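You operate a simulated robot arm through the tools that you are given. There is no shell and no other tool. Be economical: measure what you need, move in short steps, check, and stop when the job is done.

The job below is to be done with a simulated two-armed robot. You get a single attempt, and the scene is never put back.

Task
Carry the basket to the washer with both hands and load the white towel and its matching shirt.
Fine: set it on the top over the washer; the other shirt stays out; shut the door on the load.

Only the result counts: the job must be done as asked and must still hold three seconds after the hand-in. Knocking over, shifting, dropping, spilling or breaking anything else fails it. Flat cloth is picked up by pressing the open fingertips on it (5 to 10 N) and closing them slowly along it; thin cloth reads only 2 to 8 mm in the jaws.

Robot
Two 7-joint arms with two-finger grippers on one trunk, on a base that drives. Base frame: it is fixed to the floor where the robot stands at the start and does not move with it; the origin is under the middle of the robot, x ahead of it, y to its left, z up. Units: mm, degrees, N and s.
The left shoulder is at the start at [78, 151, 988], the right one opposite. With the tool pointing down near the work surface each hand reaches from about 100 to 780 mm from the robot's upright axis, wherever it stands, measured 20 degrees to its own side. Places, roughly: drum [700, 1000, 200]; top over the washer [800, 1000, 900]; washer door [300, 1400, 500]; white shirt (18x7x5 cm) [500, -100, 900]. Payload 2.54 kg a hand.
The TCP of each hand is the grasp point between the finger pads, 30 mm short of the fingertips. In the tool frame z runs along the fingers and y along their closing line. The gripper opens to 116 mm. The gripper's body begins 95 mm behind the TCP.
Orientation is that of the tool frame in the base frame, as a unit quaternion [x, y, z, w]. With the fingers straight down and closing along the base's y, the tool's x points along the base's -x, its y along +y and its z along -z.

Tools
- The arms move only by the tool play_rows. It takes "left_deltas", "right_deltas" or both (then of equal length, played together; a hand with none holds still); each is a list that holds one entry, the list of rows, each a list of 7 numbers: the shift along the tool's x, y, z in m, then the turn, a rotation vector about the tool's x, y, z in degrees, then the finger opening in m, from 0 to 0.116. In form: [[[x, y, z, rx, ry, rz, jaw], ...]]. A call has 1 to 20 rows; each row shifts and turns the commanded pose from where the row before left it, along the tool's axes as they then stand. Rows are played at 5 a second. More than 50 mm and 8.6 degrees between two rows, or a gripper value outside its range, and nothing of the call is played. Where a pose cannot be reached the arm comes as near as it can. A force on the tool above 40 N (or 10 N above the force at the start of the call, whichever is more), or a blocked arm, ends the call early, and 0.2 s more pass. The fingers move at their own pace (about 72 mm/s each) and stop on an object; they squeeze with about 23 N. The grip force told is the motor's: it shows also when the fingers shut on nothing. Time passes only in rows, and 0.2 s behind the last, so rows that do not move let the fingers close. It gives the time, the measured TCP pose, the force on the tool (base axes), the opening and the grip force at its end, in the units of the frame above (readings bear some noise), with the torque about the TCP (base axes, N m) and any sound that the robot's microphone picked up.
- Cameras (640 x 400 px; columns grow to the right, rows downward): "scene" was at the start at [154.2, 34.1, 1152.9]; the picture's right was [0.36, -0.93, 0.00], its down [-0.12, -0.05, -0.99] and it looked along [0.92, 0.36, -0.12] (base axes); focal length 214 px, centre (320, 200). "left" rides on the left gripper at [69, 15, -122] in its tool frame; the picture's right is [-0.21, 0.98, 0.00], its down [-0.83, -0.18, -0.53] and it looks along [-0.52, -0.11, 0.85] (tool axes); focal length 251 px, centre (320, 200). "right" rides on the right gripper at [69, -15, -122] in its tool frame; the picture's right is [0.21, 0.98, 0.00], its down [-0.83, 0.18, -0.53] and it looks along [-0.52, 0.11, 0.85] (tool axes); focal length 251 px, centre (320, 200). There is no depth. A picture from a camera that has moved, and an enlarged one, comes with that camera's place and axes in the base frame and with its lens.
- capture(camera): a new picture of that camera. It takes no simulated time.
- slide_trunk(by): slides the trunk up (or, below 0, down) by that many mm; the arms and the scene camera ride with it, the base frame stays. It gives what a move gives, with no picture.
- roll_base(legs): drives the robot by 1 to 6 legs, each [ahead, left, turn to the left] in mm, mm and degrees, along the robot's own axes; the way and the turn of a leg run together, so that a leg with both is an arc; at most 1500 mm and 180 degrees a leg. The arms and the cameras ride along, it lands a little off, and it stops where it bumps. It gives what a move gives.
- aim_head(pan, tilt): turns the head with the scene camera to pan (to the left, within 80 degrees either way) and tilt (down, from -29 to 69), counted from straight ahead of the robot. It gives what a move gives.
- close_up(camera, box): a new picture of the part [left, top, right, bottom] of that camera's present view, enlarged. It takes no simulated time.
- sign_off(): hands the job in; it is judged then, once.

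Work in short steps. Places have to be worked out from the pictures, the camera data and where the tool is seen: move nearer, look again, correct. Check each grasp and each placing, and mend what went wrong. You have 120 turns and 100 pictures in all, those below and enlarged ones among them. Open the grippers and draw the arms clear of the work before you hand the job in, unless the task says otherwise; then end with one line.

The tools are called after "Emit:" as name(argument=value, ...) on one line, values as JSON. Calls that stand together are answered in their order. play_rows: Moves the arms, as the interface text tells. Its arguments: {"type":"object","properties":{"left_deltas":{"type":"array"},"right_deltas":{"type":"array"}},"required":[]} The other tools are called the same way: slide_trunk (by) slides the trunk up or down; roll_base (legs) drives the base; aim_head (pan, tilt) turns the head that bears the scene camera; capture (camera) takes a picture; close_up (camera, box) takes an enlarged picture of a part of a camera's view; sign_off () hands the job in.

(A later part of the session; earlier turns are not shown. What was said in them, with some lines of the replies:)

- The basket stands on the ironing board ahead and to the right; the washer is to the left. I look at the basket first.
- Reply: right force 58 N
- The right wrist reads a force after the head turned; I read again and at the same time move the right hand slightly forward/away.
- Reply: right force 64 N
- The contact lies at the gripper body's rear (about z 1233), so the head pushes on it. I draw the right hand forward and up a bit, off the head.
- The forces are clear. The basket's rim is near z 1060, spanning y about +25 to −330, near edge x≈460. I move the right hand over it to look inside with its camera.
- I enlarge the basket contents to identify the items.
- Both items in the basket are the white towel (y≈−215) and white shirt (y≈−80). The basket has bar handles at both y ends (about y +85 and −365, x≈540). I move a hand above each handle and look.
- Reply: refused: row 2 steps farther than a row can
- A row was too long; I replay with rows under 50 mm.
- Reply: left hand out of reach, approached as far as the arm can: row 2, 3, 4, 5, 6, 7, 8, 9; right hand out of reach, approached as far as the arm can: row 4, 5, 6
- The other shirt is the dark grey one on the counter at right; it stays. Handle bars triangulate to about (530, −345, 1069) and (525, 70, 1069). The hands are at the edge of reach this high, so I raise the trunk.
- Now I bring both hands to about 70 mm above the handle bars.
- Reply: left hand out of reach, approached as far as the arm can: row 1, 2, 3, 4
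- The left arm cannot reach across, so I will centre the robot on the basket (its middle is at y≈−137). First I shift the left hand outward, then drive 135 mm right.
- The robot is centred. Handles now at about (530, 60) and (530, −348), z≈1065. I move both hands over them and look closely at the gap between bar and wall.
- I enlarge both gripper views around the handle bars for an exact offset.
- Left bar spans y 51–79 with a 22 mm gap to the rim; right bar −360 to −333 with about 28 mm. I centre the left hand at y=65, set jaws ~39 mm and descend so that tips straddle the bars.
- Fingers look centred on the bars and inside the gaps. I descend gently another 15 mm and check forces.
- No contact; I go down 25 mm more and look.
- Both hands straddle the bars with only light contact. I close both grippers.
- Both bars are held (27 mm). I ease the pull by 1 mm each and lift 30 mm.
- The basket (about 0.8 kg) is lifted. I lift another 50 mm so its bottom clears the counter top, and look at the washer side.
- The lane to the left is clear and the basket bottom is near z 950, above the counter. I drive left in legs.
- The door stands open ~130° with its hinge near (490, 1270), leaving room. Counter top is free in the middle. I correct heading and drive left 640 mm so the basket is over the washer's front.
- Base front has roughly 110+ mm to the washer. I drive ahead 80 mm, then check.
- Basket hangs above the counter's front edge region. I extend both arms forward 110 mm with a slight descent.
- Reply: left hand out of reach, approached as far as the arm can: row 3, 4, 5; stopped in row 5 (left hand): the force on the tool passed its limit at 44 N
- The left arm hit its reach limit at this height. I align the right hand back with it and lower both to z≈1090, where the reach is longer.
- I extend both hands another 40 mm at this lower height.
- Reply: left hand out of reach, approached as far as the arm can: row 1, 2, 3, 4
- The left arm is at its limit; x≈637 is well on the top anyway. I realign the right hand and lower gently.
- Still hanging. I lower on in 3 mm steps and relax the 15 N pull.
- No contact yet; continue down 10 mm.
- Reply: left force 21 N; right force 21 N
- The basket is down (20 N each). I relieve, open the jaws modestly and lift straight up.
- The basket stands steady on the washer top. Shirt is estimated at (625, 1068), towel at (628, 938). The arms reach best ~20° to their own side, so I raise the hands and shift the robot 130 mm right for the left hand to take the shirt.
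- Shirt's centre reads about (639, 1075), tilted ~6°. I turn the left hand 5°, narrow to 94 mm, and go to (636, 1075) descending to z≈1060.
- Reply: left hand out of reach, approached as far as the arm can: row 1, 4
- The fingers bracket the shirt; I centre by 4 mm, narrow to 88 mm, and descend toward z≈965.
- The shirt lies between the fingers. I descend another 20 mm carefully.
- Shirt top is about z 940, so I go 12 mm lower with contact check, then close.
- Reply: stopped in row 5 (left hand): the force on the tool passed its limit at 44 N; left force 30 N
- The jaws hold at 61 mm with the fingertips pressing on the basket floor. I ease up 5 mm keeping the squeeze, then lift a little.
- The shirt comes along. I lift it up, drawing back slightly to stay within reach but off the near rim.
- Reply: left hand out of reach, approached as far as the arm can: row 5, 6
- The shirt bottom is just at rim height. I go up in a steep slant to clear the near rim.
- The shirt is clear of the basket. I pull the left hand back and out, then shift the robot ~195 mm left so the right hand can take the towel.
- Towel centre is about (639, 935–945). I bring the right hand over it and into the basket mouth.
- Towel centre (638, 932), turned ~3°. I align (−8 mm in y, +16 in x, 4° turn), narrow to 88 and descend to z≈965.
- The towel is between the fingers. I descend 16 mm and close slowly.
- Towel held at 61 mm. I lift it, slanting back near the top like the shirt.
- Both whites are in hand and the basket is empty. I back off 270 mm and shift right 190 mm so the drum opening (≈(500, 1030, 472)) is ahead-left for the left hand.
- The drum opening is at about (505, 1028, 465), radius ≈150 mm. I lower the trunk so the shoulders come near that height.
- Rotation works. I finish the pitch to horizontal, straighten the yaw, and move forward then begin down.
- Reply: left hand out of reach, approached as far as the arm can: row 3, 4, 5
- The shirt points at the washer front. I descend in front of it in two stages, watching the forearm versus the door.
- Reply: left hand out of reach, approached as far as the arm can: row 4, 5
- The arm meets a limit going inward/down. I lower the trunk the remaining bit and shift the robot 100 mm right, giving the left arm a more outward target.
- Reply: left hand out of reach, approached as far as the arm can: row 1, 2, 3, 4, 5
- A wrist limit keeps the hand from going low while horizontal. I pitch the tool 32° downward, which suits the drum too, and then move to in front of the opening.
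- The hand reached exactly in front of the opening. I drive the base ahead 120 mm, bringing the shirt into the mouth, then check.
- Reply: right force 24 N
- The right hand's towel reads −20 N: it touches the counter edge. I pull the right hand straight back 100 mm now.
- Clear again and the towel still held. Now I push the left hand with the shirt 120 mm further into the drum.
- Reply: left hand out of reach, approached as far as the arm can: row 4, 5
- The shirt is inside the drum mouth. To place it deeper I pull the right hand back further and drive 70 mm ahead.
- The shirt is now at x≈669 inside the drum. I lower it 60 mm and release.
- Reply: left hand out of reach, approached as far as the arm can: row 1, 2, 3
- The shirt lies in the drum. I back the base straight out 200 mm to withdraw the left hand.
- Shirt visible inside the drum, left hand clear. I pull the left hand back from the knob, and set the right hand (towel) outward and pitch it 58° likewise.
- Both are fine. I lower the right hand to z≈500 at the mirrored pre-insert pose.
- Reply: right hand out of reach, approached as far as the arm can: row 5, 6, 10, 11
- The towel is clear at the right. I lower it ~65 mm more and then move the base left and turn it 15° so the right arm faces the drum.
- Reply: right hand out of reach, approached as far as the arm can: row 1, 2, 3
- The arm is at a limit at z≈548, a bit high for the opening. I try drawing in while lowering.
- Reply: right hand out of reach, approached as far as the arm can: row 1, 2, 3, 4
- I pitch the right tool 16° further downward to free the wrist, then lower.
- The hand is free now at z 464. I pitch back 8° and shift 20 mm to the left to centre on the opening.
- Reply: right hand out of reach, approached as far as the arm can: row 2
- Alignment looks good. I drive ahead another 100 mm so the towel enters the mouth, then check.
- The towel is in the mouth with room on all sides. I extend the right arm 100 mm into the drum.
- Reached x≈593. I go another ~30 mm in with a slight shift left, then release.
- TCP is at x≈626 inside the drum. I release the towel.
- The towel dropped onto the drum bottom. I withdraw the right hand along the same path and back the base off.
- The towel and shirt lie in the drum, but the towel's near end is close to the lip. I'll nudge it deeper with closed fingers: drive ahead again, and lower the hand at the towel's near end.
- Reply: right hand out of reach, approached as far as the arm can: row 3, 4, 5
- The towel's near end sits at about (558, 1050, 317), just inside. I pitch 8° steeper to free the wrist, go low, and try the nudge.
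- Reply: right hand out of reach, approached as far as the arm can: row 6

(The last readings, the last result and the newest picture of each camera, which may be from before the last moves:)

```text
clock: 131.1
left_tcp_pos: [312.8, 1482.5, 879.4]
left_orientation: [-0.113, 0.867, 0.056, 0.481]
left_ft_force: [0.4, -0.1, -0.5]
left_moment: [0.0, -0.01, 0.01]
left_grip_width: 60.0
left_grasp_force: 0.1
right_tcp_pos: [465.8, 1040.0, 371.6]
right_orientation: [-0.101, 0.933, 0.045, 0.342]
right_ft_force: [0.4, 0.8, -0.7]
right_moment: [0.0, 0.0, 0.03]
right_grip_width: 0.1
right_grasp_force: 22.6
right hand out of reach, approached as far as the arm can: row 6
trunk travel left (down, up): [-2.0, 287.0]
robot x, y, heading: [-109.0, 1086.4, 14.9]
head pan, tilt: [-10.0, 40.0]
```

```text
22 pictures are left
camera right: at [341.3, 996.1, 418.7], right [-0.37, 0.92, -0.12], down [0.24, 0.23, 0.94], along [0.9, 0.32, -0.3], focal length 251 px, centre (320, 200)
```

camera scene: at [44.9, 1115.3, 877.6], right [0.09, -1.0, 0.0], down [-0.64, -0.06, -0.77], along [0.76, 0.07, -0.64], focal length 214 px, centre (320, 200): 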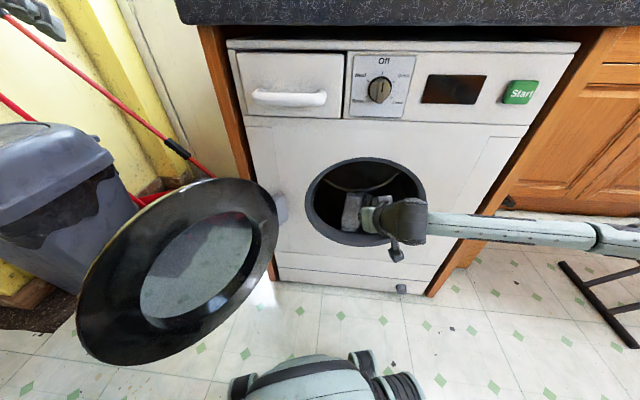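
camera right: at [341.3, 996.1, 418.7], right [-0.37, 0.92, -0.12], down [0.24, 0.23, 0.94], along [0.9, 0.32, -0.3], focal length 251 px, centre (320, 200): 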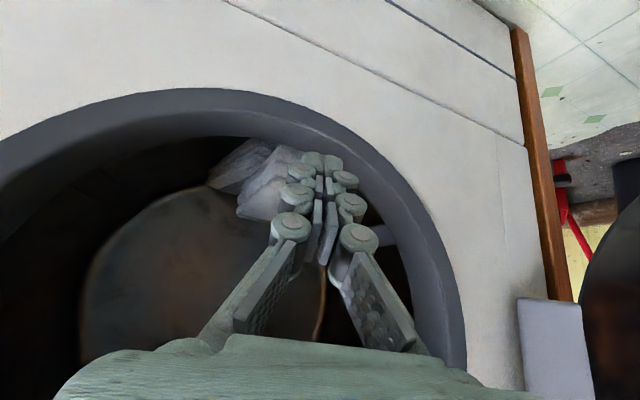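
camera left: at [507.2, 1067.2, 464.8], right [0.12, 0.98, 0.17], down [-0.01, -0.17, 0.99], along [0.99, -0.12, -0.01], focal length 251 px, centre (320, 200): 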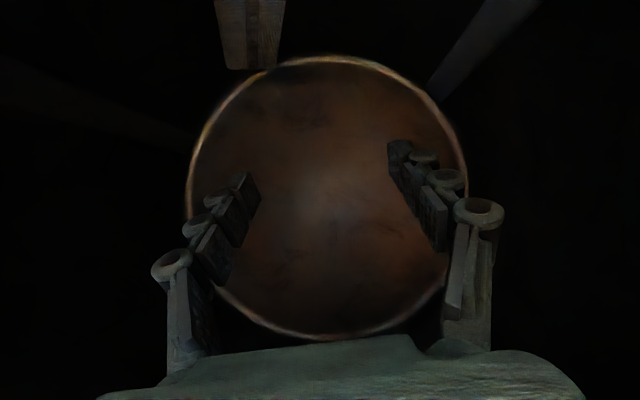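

Fingertips are just above the lip in line with the towel. I push forward ~130 mm in steps, watching force.

Emit:
play_rows(right_deltas=[[[-0.0147, -0.005, 0.0126, 0, 0, 0, 0.0], [-0.0147, -0.005, 0.0126, 0, 0, 0, 0.0], [-0.0147, -0.005, 0.0126, 0, 0, 0, 0.0], [-0.0147, -0.005, 0.0126, 0, 0, 0, 0.0], [-0.0147, -0.005, 0.0126, 0, 0, 0, 0.0], [-0.0147, -0.005, 0.0126, 0, 0, 0, 0.0], [0, 0, 0, 0, 0, 0, 0.0]]])

Emit:
capture(camera="right")

```text
clock: 132.7
left_tcp_pos: [312.4, 1482.7, 880.6]
left_orientation: [-0.112, 0.868, 0.055, 0.481]
left_ft_force: [0.4, 0.0, 0.0]
left_moment: [-0.02, 0.03, -0.02]
left_grip_width: 60.2
left_grasp_force: 0.1
right_tcp_pos: [588.3, 1038.2, 371.3]
right_orientation: [-0.101, 0.933, 0.046, 0.343]
right_ft_force: [-3.0, -0.2, 4.6]
right_moment: [-0.04, 0.03, -0.02]
right_grip_width: 0.3
right_grasp_force: 23.2
trunk travel left (down, up): [-2.0, 287.0]
robot x, y, heading: [-107.0, 1093.1, 15.2]
head pan, tilt: [-10.0, 40.0]
```

```text
21 pictures are left
camera right: at [463.0, 993.6, 417.6], right [-0.38, 0.92, -0.12], down [0.24, 0.22, 0.95], along [0.9, 0.33, -0.3], focal length 251 px, centre (320, 200)
```

right: 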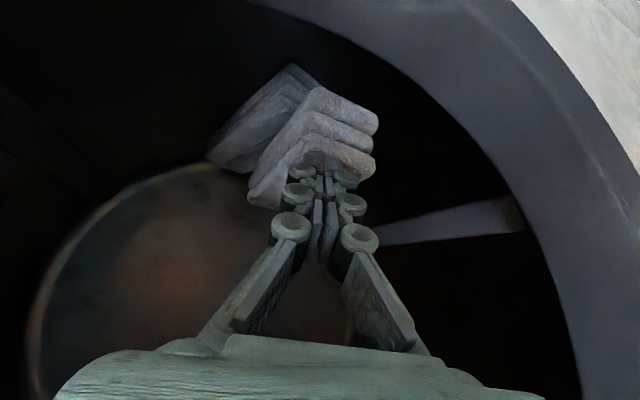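

It's touching the towel (3–5 N). I push another 60 mm.

Emit:
play_rows(right_deltas=[[[-0.0147, -0.005, 0.0126, 0, 0, 0, 0.0], [-0.0147, -0.005, 0.0126, 0, 0, 0, 0.0], [-0.0147, -0.005, 0.0126, 0, 0, 0, 0.0], [0, 0, 0, 0, 0, 0, 0.0]]])

Emit:
capture(camera="right")

```text
clock: 133.7
left_tcp_pos: [311.2, 1483.3, 880.4]
left_orientation: [-0.114, 0.868, 0.056, 0.481]
left_ft_force: [-0.3, -0.5, 0.6]
left_moment: [-0.01, -0.02, -0.01]
left_grip_width: 60.1
left_grasp_force: 0.1
right_tcp_pos: [648.6, 1036.8, 370.4]
right_orientation: [-0.101, 0.933, 0.046, 0.343]
right_ft_force: [-3.6, 0.0, 5.2]
right_moment: [-0.04, 0.02, -0.02]
right_grip_width: 0.0
right_grasp_force: 23.1
trunk travel left (down, up): [-2.0, 287.0]
robot x, y, heading: [-106.9, 1089.4, 14.9]
head pan, tilt: [-10.0, 40.0]
```

```text
20 pictures are left
camera right: at [522.7, 993.0, 417.2], right [-0.37, 0.92, -0.12], down [0.24, 0.23, 0.95], along [0.9, 0.32, -0.3], focal length 251 px, centre (320, 200)
```

right: 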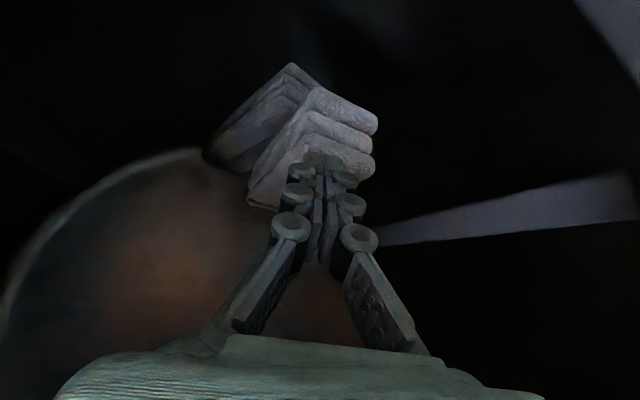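

Both garments moved 60 mm deeper. I withdraw along the same path, raise the hand and back off.

Emit:
play_rows(right_deltas=[[[0.0147, 0.005, -0.0126, 0, 0, 0, 0.0], [0.0147, 0.005, -0.0126, 0, 0, 0, 0.0], [0.0147, 0.005, -0.0126, 0, 0, 0, 0.0], [0.0147, 0.005, -0.0126, 0, 0, 0, 0.0], [0.0147, 0.005, -0.0126, 0, 0, 0, 0.0], [0.0147, 0.005, -0.0126, 0, 0, 0, 0.0], [0.0147, 0.005, -0.0126, 0, 0, 0, 0.0], [0.0147, 0.005, -0.0126, 0, 0, 0, 0.0], [0, 0, 0, 0, 0, 0, 0.0]]])

Emit:
roll_base(legs=[[-190, 0, 0]])

Emit:
close_up(camera="scene", box=[100, 60, 500, 310])

```text
clock: 135.7
left_tcp_pos: [312.8, 1482.9, 881.4]
left_orientation: [-0.113, 0.868, 0.056, 0.481]
left_ft_force: [0.9, -0.4, -0.1]
left_moment: [-0.01, -0.01, 0.0]
left_grip_width: 60.1
left_grasp_force: 0.1
right_tcp_pos: [488.1, 1040.7, 372.3]
right_orientation: [-0.101, 0.933, 0.045, 0.343]
right_ft_force: [0.1, -0.5, -0.6]
right_moment: [-0.02, -0.02, 0.02]
right_grip_width: 0.2
right_grasp_force: 22.6
trunk travel left (down, up): [-2.0, 287.0]
robot x, y, heading: [-102.9, 1087.3, 14.8]
head pan, tilt: [-10.0, 40.0]
```

```text
clock: 137.2
left_tcp_pos: [131.3, 1434.4, 879.8]
left_orientation: [-0.112, 0.868, 0.056, 0.481]
left_ft_force: [-0.3, -0.8, 0.4]
left_moment: [-0.01, 0.0, -0.04]
left_grip_width: 59.9
left_grasp_force: 0.1
right_tcp_pos: [306.6, 992.0, 371.4]
right_orientation: [-0.1, 0.933, 0.045, 0.344]
right_ft_force: [0.1, 0.2, -0.4]
right_moment: [-0.02, -0.02, 0.02]
right_grip_width: 0.0
right_grasp_force: 22.6
trunk travel left (down, up): [-2.0, 287.0]
robot x, y, heading: [-287.0, 1041.9, 14.6]
head pan, tilt: [-10.0, 40.0]
```

```text
1.60 times, centred on (300, 185) of scene
camera zoom: at [-136.4, 1066.8, 877.6], right [0.08, -1.0, 0.0], down [-0.64, -0.05, -0.77], along [0.76, 0.06, -0.64], focal length 343 px, centre (352, 224)
```

zoom: 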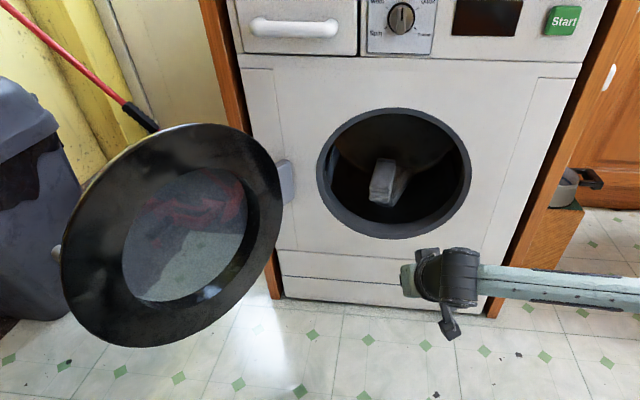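

The load is deep inside. Next the door: it stands ~140° open, free edge near (241, 1606). I'll sweep it from its outer side with the left fingers pointing down. First I raise the right hand out of the way and turn the left tool down, closed.

Emit:
play_rows(left_deltas=[[[0, 0, 0, 0, 8.3, 0, 0.0], [0, 0, 0, 0, 8.3, 0, 0.0], [0, 0, 0, 0, 8.3, 0, 0.0], [0, 0, 0, 0, 8.3, 0, 0.0], [0, 0, 0, 0, 8.3, 0, 0.0], [0, 0, 0, 0, 8.3, 0, 0.0], [0, 0, 0, 0, 8.3, 0, 0.0], [0, 0, 0, 0, 0, 0, 0.0], [0, 0, 0, 0, 0, 0, 0.0], [0, 0, 0, 0, 0, 0, 0.0], [0, 0, 0, 0, 0, 0, 0.0], [0, 0, 0, 0, 0, 0, 0.0]]], right_deltas=[[[-0.022, 0, -0.0336, 0, 0, 0, 0.0], [-0.022, 0, -0.0336, 0, 0, 0, 0.0], [-0.022, 0, -0.0336, 0, 0, 0, 0.0], [-0.022, 0, -0.0336, 0, 0, 0, 0.0], [-0.022, 0, -0.0336, 0, 0, 0, 0.0], [-0.022, 0, -0.0336, 0, 0, 0, 0.0], [-0.022, 0, -0.0336, 0, 0, 0, 0.0], [-0.022, 0, -0.0336, 0, 0, 0, 0.0], [-0.022, 0, -0.0336, 0, 0, 0, 0.0], [-0.022, 0, -0.0336, 0, 0, 0, 0.0], [-0.022, 0, -0.0336, 0, 0, 0, 0.0], [-0.022, 0, -0.0336, 0, 0, 0, 0.0]]])

Emit:
roll_base(legs=[[0, 0, -14.6]])

Emit:
aim_head(pan=40, tilt=35)

Emit:
capture(camera="scene")

```text
clock: 139.8
left_tcp_pos: [132.3, 1432.4, 879.6]
left_orientation: [-0.124, 0.992, -0.006, -0.001]
left_ft_force: [0.6, -0.1, -0.3]
left_moment: [0.04, 0.02, -0.02]
left_grip_width: 0.0
left_grasp_force: 23.1
right_tcp_pos: [246.0, 971.6, 849.6]
right_orientation: [-0.1, 0.933, 0.045, 0.342]
right_ft_force: [-0.2, 0.7, -0.4]
right_moment: [0.03, -0.04, 0.03]
right_grip_width: 0.0
right_grasp_force: 22.9
trunk travel left (down, up): [-2.0, 287.0]
robot x, y, heading: [-289.1, 1037.5, 14.7]
head pan, tilt: [-10.0, 40.0]
```

```text
clock: 141.1
left_tcp_pos: [217.5, 1314.0, 879.6]
left_orientation: [0.003, 1.0, -0.005, -0.002]
left_ft_force: [-0.1, 1.2, 0.5]
left_moment: [-0.01, 0.0, 0.03]
left_grip_width: 0.2
left_grasp_force: 23.1
right_tcp_pos: [209.8, 839.9, 847.7]
right_orientation: [0.019, 0.938, 0.0, 0.345]
right_ft_force: [0.0, 0.0, 0.4]
right_moment: [0.0, -0.01, 0.0]
right_grip_width: 0.0
right_grasp_force: 22.7
trunk travel left (down, up): [-2.0, 287.0]
robot x, y, heading: [-289.0, 1044.7, 0.1]
head pan, tilt: [-10.0, 40.0]
```

```text
clock: 142.3
left_tcp_pos: [217.4, 1314.6, 879.6]
left_orientation: [0.003, 1.0, -0.005, -0.001]
left_ft_force: [0.2, -0.7, -0.3]
left_moment: [0.01, 0.01, -0.04]
left_grip_width: 0.0
left_grasp_force: 23.0
right_tcp_pos: [211.9, 839.0, 848.5]
right_orientation: [0.019, 0.938, 0.001, 0.346]
right_ft_force: [-0.5, -0.1, 0.6]
right_moment: [0.0, 0.0, 0.01]
right_grip_width: 0.0
right_grasp_force: 22.7
trunk travel left (down, up): [-2.0, 287.0]
robot x, y, heading: [-290.1, 1036.2, -0.0]
head pan, tilt: [40.0, 35.0]
```

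```text
18 pictures are left
camera scene: at [-151.5, 1099.3, 885.1], right [0.64, -0.77, 0.0], down [-0.44, -0.37, -0.82], along [0.63, 0.53, -0.57], focal length 214 px, centre (320, 200)
```

scene: 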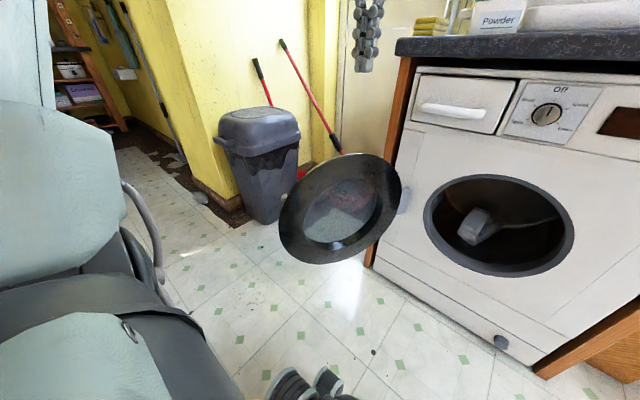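

Door plane: hinge (486,1264), centre (326,1413), so the free edge is near (183,1546). I shift the robot 130 mm left, then move the left hand over the door top to its outer side.

Emit:
roll_base(legs=[[0, 130, 0]])

Emit:
play_rows(left_deltas=[[[0, 0, 0.04, 0, 0, 0, 0], [0, 0, 0.04, 0, 0, 0, 0], [0, 0, 0.04, 0, 0, 0, 0], [-0.02, 0.04, 0, 0, 0, 0, 0], [-0.02, 0.04, 0, 0, 0, 0, 0], [-0.02, 0.04, 0, 0, 0, 0, 0], [-0.005, 0.015, 0, 0, 0, 0, 0], [0, 0, 0, 0, 0, 0, 0]]])

Emit:
capture(camera="left")

Emit:
capture(camera="scene")

```text
clock: 144.2
left_tcp_pos: [218.2, 1443.8, 880.0]
left_orientation: [0.003, 1.0, -0.005, -0.002]
left_ft_force: [-0.4, 0.8, 0.2]
left_moment: [0.01, 0.0, 0.0]
left_grip_width: 0.1
left_grasp_force: 23.3
right_tcp_pos: [210.8, 967.4, 848.2]
right_orientation: [0.022, 0.938, 0.0, 0.347]
right_ft_force: [0.2, 0.3, 0.0]
right_moment: [0.01, 0.03, -0.01]
right_grip_width: 0.0
right_grasp_force: 22.8
trunk travel left (down, up): [-2.0, 287.0]
robot x, y, heading: [-288.6, 1174.1, 0.2]
head pan, tilt: [40.0, 35.0]
```

```text
clock: 146.0
left_tcp_pos: [282.8, 1578.9, 757.9]
left_orientation: [0.004, 1.0, -0.007, -0.002]
left_ft_force: [0.5, -0.4, -0.5]
left_moment: [-0.02, 0.02, 0.04]
left_grip_width: 0.0
left_grasp_force: 22.7
right_tcp_pos: [210.3, 968.6, 849.2]
right_orientation: [0.022, 0.938, -0.001, 0.347]
right_ft_force: [0.6, 0.4, -0.4]
right_moment: [-0.01, 0.02, -0.02]
right_grip_width: 0.0
right_grasp_force: 23.6
trunk travel left (down, up): [-2.0, 287.0]
robot x, y, heading: [-282.0, 1175.3, -0.3]
head pan, tilt: [40.0, 35.0]
```

```text
17 pictures are left
camera left: at [215.1, 1596.4, 880.6], right [0.22, 0.97, -0.01], down [0.83, -0.18, 0.53], along [0.52, -0.13, -0.85], focal length 251 px, centre (320, 200)
```

left: 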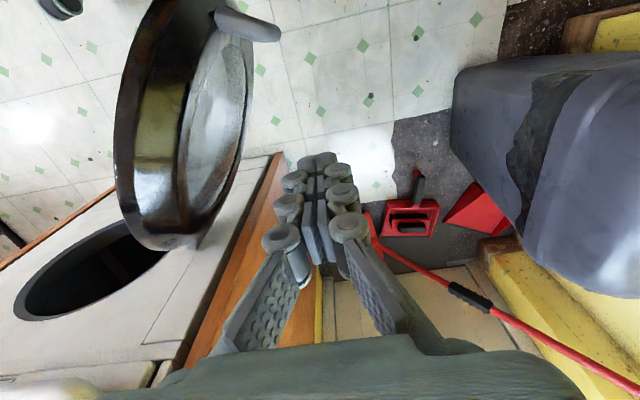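

```text
16 pictures are left
camera scene: at [-151.5, 1229.9, 885.2], right [0.64, -0.77, 0.0], down [-0.44, -0.37, -0.82], along [0.63, 0.53, -0.57], focal length 214 px, centre (320, 200)
```

scene: 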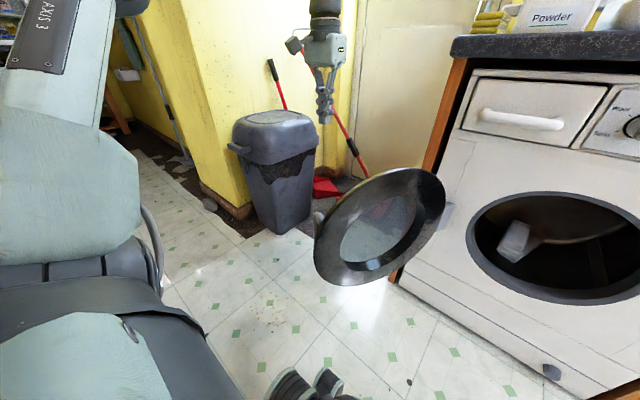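

The door is ~125° open with its handle at about (175, 1500). I lower the left hand behind it (outer side), and at the same time retract the right hand.

Emit:
play_rows(left_deltas=[[[0, 0, 0.045, 0, 0, 0, 0], [0, 0, 0.045, 0, 0, 0, 0], [0, 0, 0.045, 0, 0, 0, 0], [0, 0, 0.045, 0, 0, 0, 0], [0, 0, 0.045, 0, 0, 0, 0], [0, 0, 0.045, 0, 0, 0, 0], [0, 0, 0, 0, 0, 0, 0]]], right_deltas=[[[0.0228, 0, -0.0194, 0, 0, 0, 0], [0.0228, 0, -0.0194, 0, 0, 0, 0], [0.0228, 0, -0.0194, 0, 0, 0, 0], [0.0228, 0, -0.0194, 0, 0, 0, 0], [0.0228, 0, -0.0194, 0, 0, 0, 0], [0, 0, 0, 0, 0, 0, 0], [0, 0, 0, 0, 0, 0, 0]]])

Emit:
play_rows(left_deltas=[[[0.004, -0.025, 0, 0, 0, 0, 0], [0.004, -0.025, 0, 0, 0, 0, 0], [0.004, -0.025, 0, 0, 0, 0, 0], [0.004, -0.02, 0, 0, 0, 0, 0], [0, 0, 0, 0, 0, 0, 0]]])

Emit:
capture(camera="scene")

```text
clock: 147.6
left_tcp_pos: [282.1, 1573.5, 488.3]
left_orientation: [0.004, 1.0, -0.006, -0.001]
left_ft_force: [-0.5, 0.2, -0.5]
left_moment: [-0.03, -0.02, -0.02]
left_grip_width: 0.0
left_grasp_force: 23.0
right_tcp_pos: [59.8, 974.2, 848.5]
right_orientation: [0.022, 0.938, 0.0, 0.346]
right_ft_force: [-0.8, 0.4, 0.0]
right_moment: [0.02, 0.01, 0.0]
right_grip_width: 0.0
right_grasp_force: 23.5
trunk travel left (down, up): [-2.0, 287.0]
robot x, y, heading: [-284.3, 1169.6, -0.1]
head pan, tilt: [40.0, 35.0]
```

```text
clock: 148.8
left_tcp_pos: [267.3, 1478.8, 490.1]
left_orientation: [0.005, 1.0, -0.006, -0.002]
left_ft_force: [0.5, -0.5, 0.5]
left_moment: [0.0, 0.01, -0.01]
left_grip_width: 0.1
left_grasp_force: 23.1
right_tcp_pos: [61.7, 974.6, 848.6]
right_orientation: [0.021, 0.938, 0.0, 0.346]
right_ft_force: [0.1, -0.1, -0.3]
right_moment: [-0.02, 0.0, 0.04]
right_grip_width: 0.2
right_grasp_force: 22.8
trunk travel left (down, up): [-2.0, 287.0]
robot x, y, heading: [-286.9, 1170.6, -0.3]
head pan, tilt: [40.0, 35.0]
```

```text
15 pictures are left
camera scene: at [-151.5, 1229.9, 885.2], right [0.64, -0.77, 0.0], down [-0.44, -0.37, -0.82], along [0.63, 0.53, -0.57], focal length 214 px, centre (320, 200)
```

scene: 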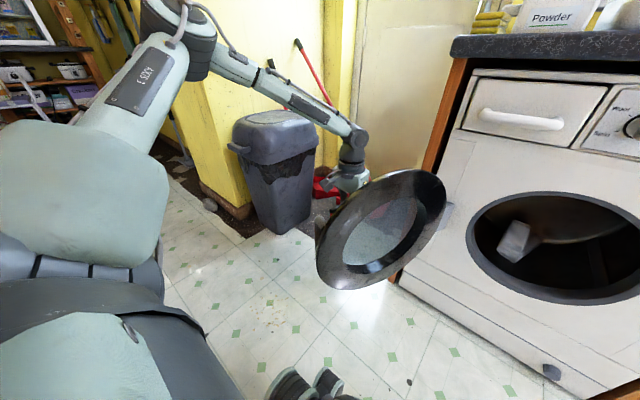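

The fingers are behind the door. I pull it toward the robot with the arm (125° → ~100°).

Emit:
play_rows(left_deltas=[[[0.012, -0.018, 0, 0, 0, 0, 0], [0.012, -0.018, 0, 0, 0, 0, 0], [0.011, -0.019, 0, 0, 0, 0, 0], [0.011, -0.019, 0, 0, 0, 0, 0], [0.01, -0.02, 0, 0, 0, 0, 0], [0.009, -0.02, 0, 0, 0, 0, 0], [0, 0, 0, 0, 0, 0, 0]]])

Emit:
capture(camera="scene")

```text
clock: 150.4
left_tcp_pos: [199.2, 1365.4, 491.1]
left_orientation: [0.003, 1.0, -0.005, -0.002]
left_ft_force: [0.0, -0.8, 0.3]
left_moment: [0.0, -0.01, -0.01]
left_grip_width: 0.2
left_grasp_force: 23.0
right_tcp_pos: [61.0, 974.5, 848.4]
right_orientation: [0.021, 0.938, 0.0, 0.346]
right_ft_force: [-0.3, -1.1, -0.6]
right_moment: [0.02, 0.02, 0.05]
right_grip_width: 0.0
right_grasp_force: 23.4
trunk travel left (down, up): [-2.0, 287.0]
robot x, y, heading: [-289.9, 1174.8, -0.1]
head pan, tilt: [40.0, 35.0]
```

```text
14 pictures are left
camera scene: at [-151.5, 1229.9, 885.2], right [0.64, -0.77, 0.0], down [-0.44, -0.37, -0.82], along [0.63, 0.53, -0.57], focal length 214 px, centre (320, 200)
```

scene: 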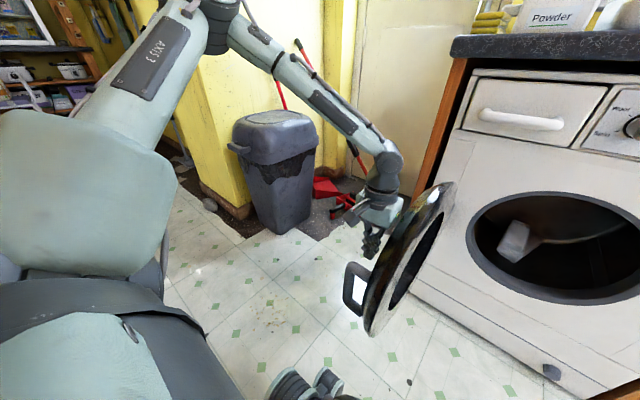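

The door swings freely, now ~95°. I drive right 130 mm, sweeping it on.

Emit:
roll_base(legs=[[0, -130, 0]])

Emit:
capture(camera="scene")

```text
clock: 152.3
left_tcp_pos: [198.2, 1234.5, 491.5]
left_orientation: [0.003, 1.0, -0.005, -0.002]
left_ft_force: [0.4, 0.3, -0.3]
left_moment: [0.0, -0.03, 0.03]
left_grip_width: 0.0
left_grasp_force: 23.3
right_tcp_pos: [61.3, 843.6, 848.5]
right_orientation: [0.02, 0.938, 0.001, 0.347]
right_ft_force: [-0.2, 0.5, -1.2]
right_moment: [0.0, 0.01, 0.0]
right_grip_width: 0.1
right_grasp_force: 22.8
trunk travel left (down, up): [-2.0, 287.0]
robot x, y, heading: [-288.7, 1042.4, 0.1]
head pan, tilt: [40.0, 35.0]
```

```text
13 pictures are left
camera scene: at [-151.5, 1099.5, 885.2], right [0.64, -0.77, 0.0], down [-0.44, -0.37, -0.82], along [0.63, 0.53, -0.57], focal length 214 px, centre (320, 200)
```

scene: 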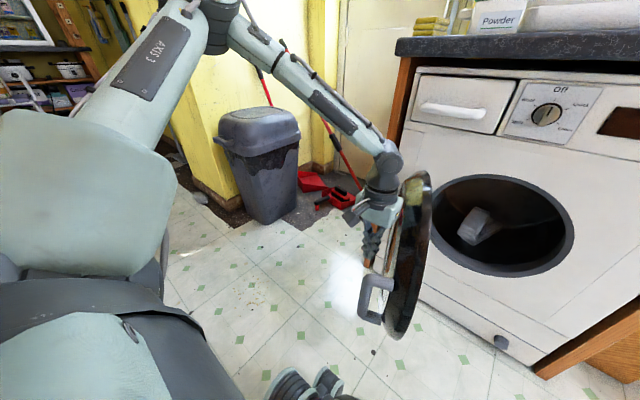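

Door at ~75°. Next diagonal legs to ~25°.

Emit:
roll_base(legs=[[35, -124, 0], [90, -94, 0]])

Emit:
capture(camera="scene")

```text
clock: 155.3
left_tcp_pos: [323.8, 1019.8, 491.9]
left_orientation: [0.002, 1.0, -0.005, -0.001]
left_ft_force: [-0.5, 0.5, -0.3]
left_moment: [-0.02, 0.01, -0.03]
left_grip_width: 0.1
left_grasp_force: 23.0
right_tcp_pos: [186.0, 629.1, 848.8]
right_orientation: [0.019, 0.938, 0.001, 0.346]
right_ft_force: [-0.1, -0.6, 0.1]
right_moment: [-0.01, -0.01, 0.02]
right_grip_width: 0.1
right_grasp_force: 22.6
trunk travel left (down, up): [-2.0, 287.0]
robot x, y, heading: [-165.4, 826.6, 0.0]
head pan, tilt: [40.0, 35.0]
```

```text
12 pictures are left
camera scene: at [-26.2, 883.6, 885.2], right [0.64, -0.76, 0.0], down [-0.44, -0.37, -0.82], along [0.63, 0.53, -0.57], focal length 214 px, centre (320, 200)
```

scene: 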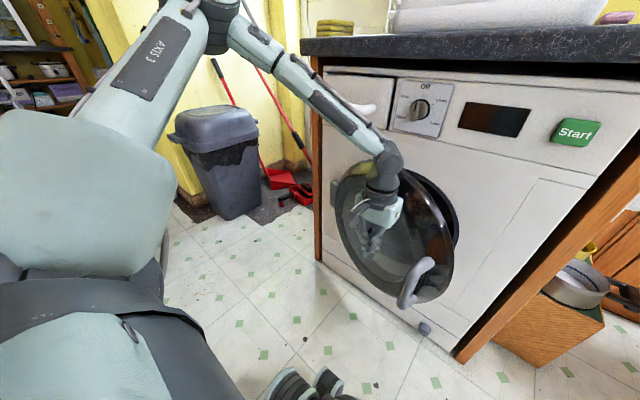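

The door is ~25° from shut. The forearm would near the drawer handle, so I draw back, pitch the tool forward, and finish the push with forward-pointing fingertips.

Emit:
play_rows(left_deltas=[[[0.04, 0, -0.01, 0, 0, 0, 0], [0.04, 0, -0.02, 0, 0, 0, 0], [0.04, 0, -0.02, 0, 0, 0, 0], [0, 0, -0.04, 0, 0, 0, 0], [0, 0, -0.04, 0, 0, 0, 0], [0, 0, 0, 0, -8.3, 0, 0], [0, 0, 0, 0, -8.3, 0, 0], [0, 0, 0, 0, -8.3, 0, 0], [0, 0, 0, 0, -8.3, 0, 0], [0, 0, 0, 0, -8.3, 0, 0], [0, 0, 0, 0, -8.3, 0, 0], [0, 0, 0, 0, -8.3, 0, 0], [0, 0, 0, 0, 0, 0, 0]]])

Emit:
roll_base(legs=[[0, -120, 0]])

Emit:
aim_head(pan=20, tilt=35)

Emit:
capture(camera="scene")

```text
clock: 158.1
left_tcp_pos: [363.9, 1006.0, 668.0]
left_orientation: [-0.001, 0.875, -0.007, 0.484]
left_ft_force: [0.0, 0.9, 0.2]
left_moment: [0.04, -0.01, 0.01]
left_grip_width: 0.2
left_grasp_force: 22.7
left hand out of reach, approached as far as the arm can: row 7, 8, 9, 10, 11, 12
right_tcp_pos: [187.6, 628.9, 848.0]
right_orientation: [0.02, 0.938, 0.0, 0.347]
right_ft_force: [0.4, 0.2, -1.2]
right_moment: [-0.01, -0.01, -0.02]
right_grip_width: 0.0
right_grasp_force: 23.1
trunk travel left (down, up): [-2.0, 287.0]
robot x, y, heading: [-162.2, 825.2, 0.2]
head pan, tilt: [40.0, 35.0]
```

```text
clock: 159.9
left_tcp_pos: [363.6, 886.2, 666.5]
left_orientation: [-0.001, 0.876, -0.006, 0.483]
left_ft_force: [1.0, 0.8, 0.5]
left_moment: [-0.02, 0.02, 0.0]
left_grip_width: 0.1
left_grasp_force: 22.5
right_tcp_pos: [187.2, 507.8, 847.4]
right_orientation: [0.019, 0.938, 0.001, 0.346]
right_ft_force: [0.3, 0.7, 0.7]
right_moment: [0.01, -0.01, 0.03]
right_grip_width: 0.1
right_grasp_force: 23.8
trunk travel left (down, up): [-2.0, 287.0]
robot x, y, heading: [-163.0, 702.5, 0.4]
head pan, tilt: [40.0, 35.0]
```

```text
clock: 160.8
left_tcp_pos: [364.4, 885.3, 668.7]
left_orientation: [-0.001, 0.876, -0.006, 0.483]
left_ft_force: [-0.5, 0.0, -0.1]
left_moment: [0.0, 0.0, 0.0]
left_grip_width: 0.0
left_grasp_force: 22.6
right_tcp_pos: [187.2, 507.5, 847.3]
right_orientation: [0.018, 0.938, 0.001, 0.346]
right_ft_force: [0.4, 0.1, 0.0]
right_moment: [-0.03, 0.01, -0.03]
right_grip_width: 0.0
right_grasp_force: 23.4
trunk travel left (down, up): [-2.0, 287.0]
robot x, y, heading: [-163.6, 706.9, 0.4]
head pan, tilt: [20.0, 35.0]
```

```text
11 pictures are left
camera scene: at [-10.5, 736.4, 885.2], right [0.35, -0.94, 0.0], down [-0.54, -0.2, -0.82], along [0.77, 0.28, -0.57], focal length 214 px, centre (320, 200)
```

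scene: 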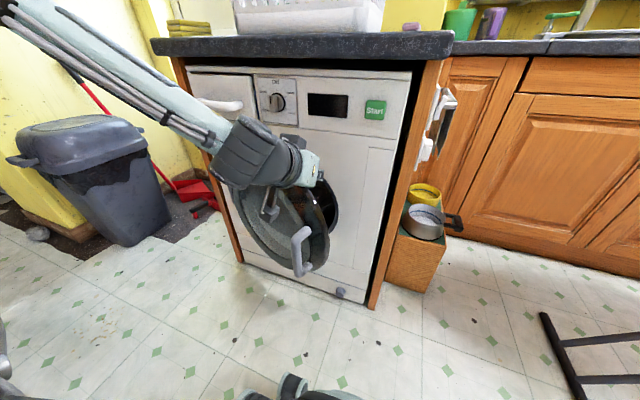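

Door at ~30°. I draw the hand back, then lower it to z≈480 at y≈970, in front of the door's outer face near the handle.

Emit:
play_rows(left_deltas=[[[0.0191, 0, -0.0305, 0, 0, 0, 0], [0.0191, 0, -0.0305, 0, 0, 0, 0], [0.0191, 0, -0.0305, 0, 0, 0, 0], [0.0191, 0, -0.0305, 0, 0, 0, 0], [0.0322, 0.017, 0.0201, 0, 0, 0, 0], [0.0322, 0.017, 0.0201, 0, 0, 0, 0], [0.0322, 0.017, 0.0201, 0, 0, 0, 0], [0.0322, 0.017, 0.0201, 0, 0, 0, 0], [0.0322, 0.017, 0.0201, 0, 0, 0, 0], [0, 0, 0, 0, 0, 0, 0]]])

Emit:
capture(camera="scene")

```text
clock: 163.0
left_tcp_pos: [363.8, 970.1, 476.3]
left_orientation: [-0.001, 0.875, -0.006, 0.483]
left_ft_force: [-0.1, -0.8, -0.1]
left_moment: [-0.01, 0.0, 0.01]
left_grip_width: 0.0
left_grasp_force: 22.9
left hand out of reach, approached as far as the arm can: row 1, 2, 3, 4
right_tcp_pos: [187.3, 507.8, 847.2]
right_orientation: [0.019, 0.938, 0.0, 0.346]
right_ft_force: [0.9, 0.2, 0.5]
right_moment: [0.02, 0.01, 0.02]
right_grip_width: 0.0
right_grasp_force: 23.1
trunk travel left (down, up): [-2.0, 287.0]
robot x, y, heading: [-164.6, 703.8, 0.2]
head pan, tilt: [20.0, 35.0]
```

```text
10 pictures are left
camera scene: at [-10.5, 736.3, 885.1], right [0.35, -0.94, 0.0], down [-0.54, -0.2, -0.82], along [0.77, 0.28, -0.57], focal length 214 px, centre (320, 200)
```

scene: 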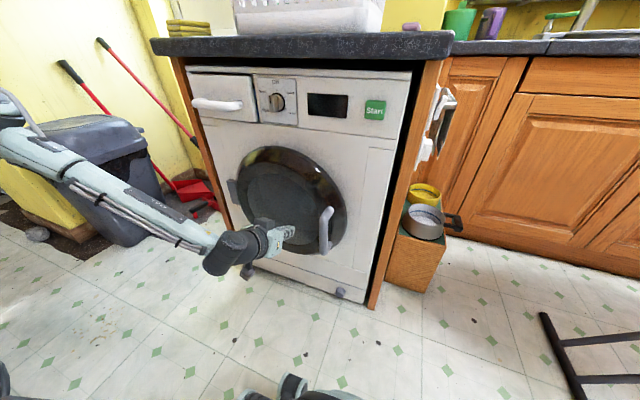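

The door is nearly shut already. I drive ahead 60 mm, then press gently with the arm.

Emit:
roll_base(legs=[[60, 0, 0]])

Emit:
play_rows(left_deltas=[[[-0.0053, 0, 0.0085, 0, 0, 0, 0], [-0.0053, 0, 0.0085, 0, 0, 0, 0], [-0.0053, 0, 0.0085, 0, 0, 0, 0], [0, 0, 0, 0, 0, 0, 0]]])

Emit:
capture(camera="scene")

```text
clock: 163.9
left_tcp_pos: [423.9, 971.2, 476.5]
left_orientation: [-0.001, 0.876, -0.006, 0.483]
left_ft_force: [0.2, 0.6, 0.2]
left_moment: [-0.02, -0.02, 0.01]
left_grip_width: 0.1
left_grasp_force: 23.3
right_tcp_pos: [248.3, 509.9, 848.1]
right_orientation: [0.019, 0.938, 0.001, 0.347]
right_ft_force: [-0.4, 0.1, -0.7]
right_moment: [-0.01, -0.02, -0.01]
right_grip_width: 0.2
right_grasp_force: 22.9
trunk travel left (down, up): [-2.0, 287.0]
robot x, y, heading: [-102.0, 705.3, 0.3]
head pan, tilt: [20.0, 35.0]
```

```text
clock: 164.4
left_tcp_pos: [430.5, 969.5, 474.1]
left_orientation: [-0.001, 0.878, -0.007, 0.479]
left_ft_force: [-5.6, -1.0, 1.1]
left_moment: [-0.02, -0.05, -0.05]
left_grip_width: 0.2
left_grasp_force: 28.4
right_tcp_pos: [247.8, 509.3, 847.3]
right_orientation: [0.017, 0.938, 0.002, 0.346]
right_ft_force: [-0.6, 0.3, 0.4]
right_moment: [0.0, -0.02, 0.0]
right_grip_width: 0.0
right_grasp_force: 23.0
trunk travel left (down, up): [-2.0, 287.0]
robot x, y, heading: [-101.8, 706.2, 0.4]
head pan, tilt: [20.0, 35.0]
stopped in row 2 (left hand): the force on the tool passed its limit at 52 N (the readings are from after the stop); the commanded pose is now the measured one
```

```text
9 pictures are left
camera scene: at [48.7, 736.9, 885.2], right [0.35, -0.94, 0.0], down [-0.54, -0.2, -0.82], along [0.77, 0.28, -0.57], focal length 214 px, centre (320, 200)
```

scene: 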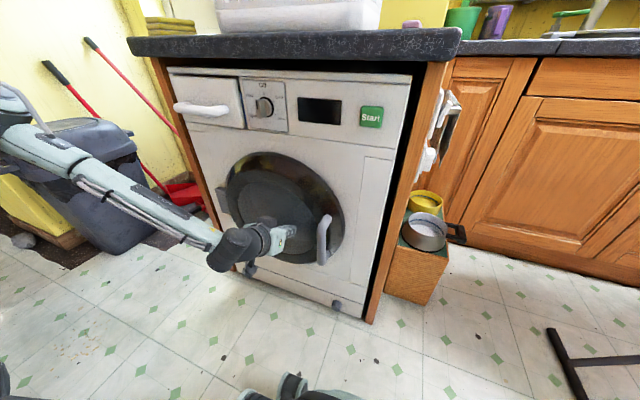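

The push met a firm stop at 52 N. I look closely at the door's edge for any gap.

Emit:
close_up(camera="scene", box=[200, 130, 370, 290])

```text
2.50 times, centred on (285, 210) of scene
camera zoom: at [48.7, 736.9, 885.2], right [0.35, -0.94, 0.0], down [-0.54, -0.2, -0.82], along [0.77, 0.28, -0.57], focal length 536 px, centre (408, 175)
```

zoom: 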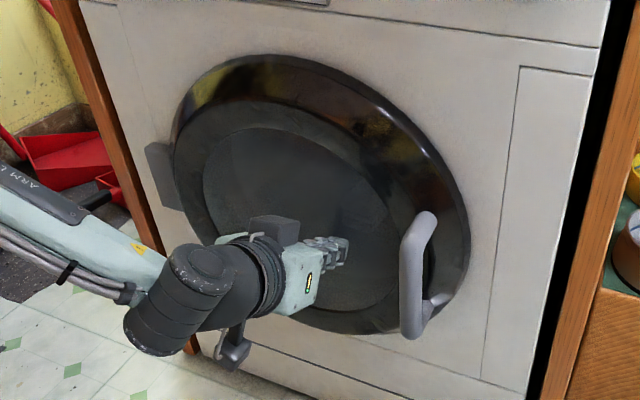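

It looks flush. To be sure it is fully latched I press once more, 35 mm nearer the handle.

Emit:
play_rows(left_deltas=[[[0.0106, 0, -0.017, 0, 0, 0, 0], [0, -0.035, 0, 0, 0, 0, 0], [-0.0053, 0, 0.0085, 0, 0, 0, 0], [-0.0053, 0, 0.0085, 0, 0, 0, 0], [-0.0027, 0, 0.0042, 0, 0, 0, 0], [-0.0027, 0, 0.0042, 0, 0, 0, 0], [-0.0027, 0, 0.0042, 0, 0, 0, 0], [0, 0, 0, 0, 0, 0, 0]]])

```text
clock: 165.6
left_tcp_pos: [430.1, 935.1, 471.0]
left_orientation: [-0.003, 0.881, -0.008, 0.474]
left_ft_force: [-5.9, -0.8, 1.3]
left_moment: [-0.02, -0.02, -0.01]
left_grip_width: 0.0
left_grasp_force: 29.2
right_tcp_pos: [247.6, 509.6, 847.5]
right_orientation: [0.017, 0.938, 0.001, 0.346]
right_ft_force: [0.4, 0.5, -0.2]
right_moment: [0.0, -0.03, 0.01]
right_grip_width: 0.0
right_grasp_force: 22.9
trunk travel left (down, up): [-2.0, 287.0]
robot x, y, heading: [-103.0, 709.5, 0.3]
head pan, tilt: [20.0, 35.0]
stopped in row 6 (left hand): the force on the tool passed its limit at 48 N (the readings are from after the stop); the commanded pose is now the measured one
```

It stops at the same place: the door is shut. I back off, open the grippers, and check.

Emit:
roll_base(legs=[[-170, 0, 0]])

Emit:
play_rows(left_deltas=[[[0, 0, 0, 0, 0, 0, 0.08], [0, 0, 0, 0, 0, 0, 0.08], [0, 0, 0, 0, 0, 0, 0.08]]], right_deltas=[[[0, 0, 0, 0, 0, 0, 0.08], [0, 0, 0, 0, 0, 0, 0.08], [0, 0, 0, 0, 0, 0, 0.08]]])

Emit:
slide_trunk(by=250)

Emit:
capture(camera="scene")

```text
clock: 167.1
left_tcp_pos: [258.7, 934.8, 472.1]
left_orientation: [-0.003, 0.88, -0.007, 0.474]
left_ft_force: [0.6, 0.2, -0.6]
left_moment: [-0.01, 0.03, 0.01]
left_grip_width: 0.0
left_grasp_force: 28.7
right_tcp_pos: [77.3, 509.3, 848.8]
right_orientation: [0.016, 0.938, 0.001, 0.346]
right_ft_force: [0.0, 0.2, 1.0]
right_moment: [-0.01, 0.02, 0.01]
right_grip_width: 0.0
right_grasp_force: 22.7
trunk travel left (down, up): [-2.0, 287.0]
robot x, y, heading: [-272.6, 702.4, 0.5]
head pan, tilt: [20.0, 35.0]
```

```text
clock: 167.9
left_tcp_pos: [258.2, 934.5, 472.8]
left_orientation: [-0.002, 0.88, -0.008, 0.475]
left_ft_force: [-0.3, -0.5, 0.1]
left_moment: [-0.02, -0.05, -0.03]
left_grip_width: 79.9
left_grasp_force: 0.1
right_tcp_pos: [78.2, 510.8, 848.8]
right_orientation: [0.017, 0.938, 0.002, 0.346]
right_ft_force: [0.3, 0.3, -0.1]
right_moment: [0.02, 0.01, 0.01]
right_grip_width: 80.4
right_grasp_force: 0.0
trunk travel left (down, up): [-2.0, 287.0]
robot x, y, heading: [-274.4, 702.4, 0.5]
head pan, tilt: [20.0, 35.0]
```

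```text
clock: 170.5
left_tcp_pos: [258.4, 935.5, 721.0]
left_orientation: [-0.004, 0.881, -0.007, 0.474]
left_ft_force: [-0.3, -0.2, 0.0]
left_moment: [0.01, 0.03, 0.0]
left_grip_width: 80.2
left_grasp_force: 0.0
right_tcp_pos: [77.7, 509.3, 1098.0]
right_orientation: [0.016, 0.938, 0.002, 0.346]
right_ft_force: [0.2, -0.4, 0.0]
right_moment: [0.01, 0.01, 0.0]
right_grip_width: 80.0
right_grasp_force: 0.0
trunk travel left (down, up): [-252.0, 37.0]
robot x, y, heading: [-273.8, 702.4, 0.3]
head pan, tilt: [20.0, 35.0]
```

```text
7 pictures are left
camera scene: at [-121.9, 736.2, 1135.1], right [0.35, -0.94, 0.0], down [-0.54, -0.2, -0.82], along [0.77, 0.29, -0.57], focal length 214 px, centre (320, 200)
```

scene: 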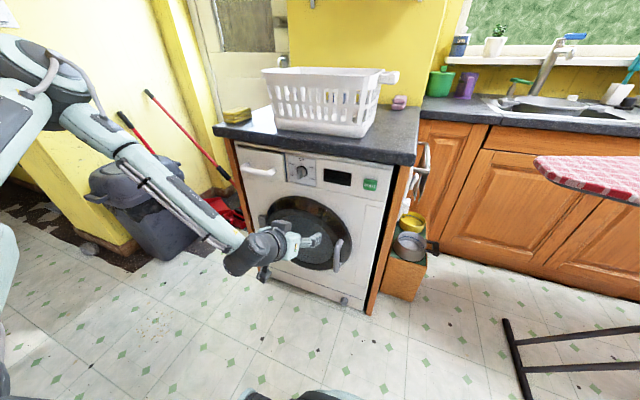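

Door shut, basket upright on top, grippers open. One last close look at the door and basket.

Emit:
close_up(camera="scene", box=[210, 50, 430, 310])

```text
1.54 times, centred on (320, 180) of scene
camera zoom: at [-121.9, 736.2, 1135.1], right [0.35, -0.94, 0.0], down [-0.54, -0.2, -0.82], along [0.77, 0.29, -0.57], focal length 330 px, centre (320, 231)
```

zoom: 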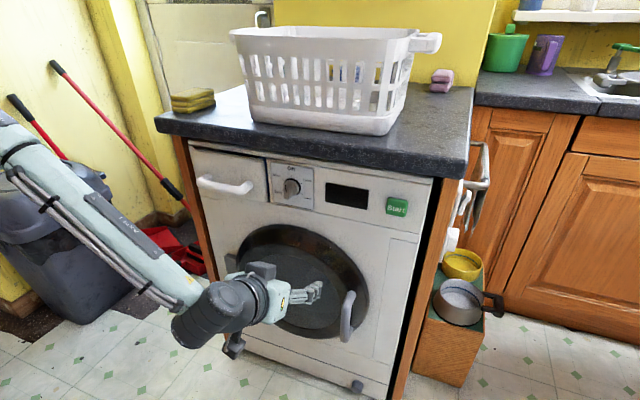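

The door is flush and the arms are clear of the work, so I hand the job in.

Emit:
sign_off()

```text
The job is handed in.
```

I carried the basket with both hands and set it on the top over the washer. The white towel and white shirt are in the drum with the door pushed shut, though I heard no latch click. The grey shirt stays out. While I was loading, the towel in the right hand briefly pressed against something at the washer's right side with about 20 N; I saw nothing shifted by it.
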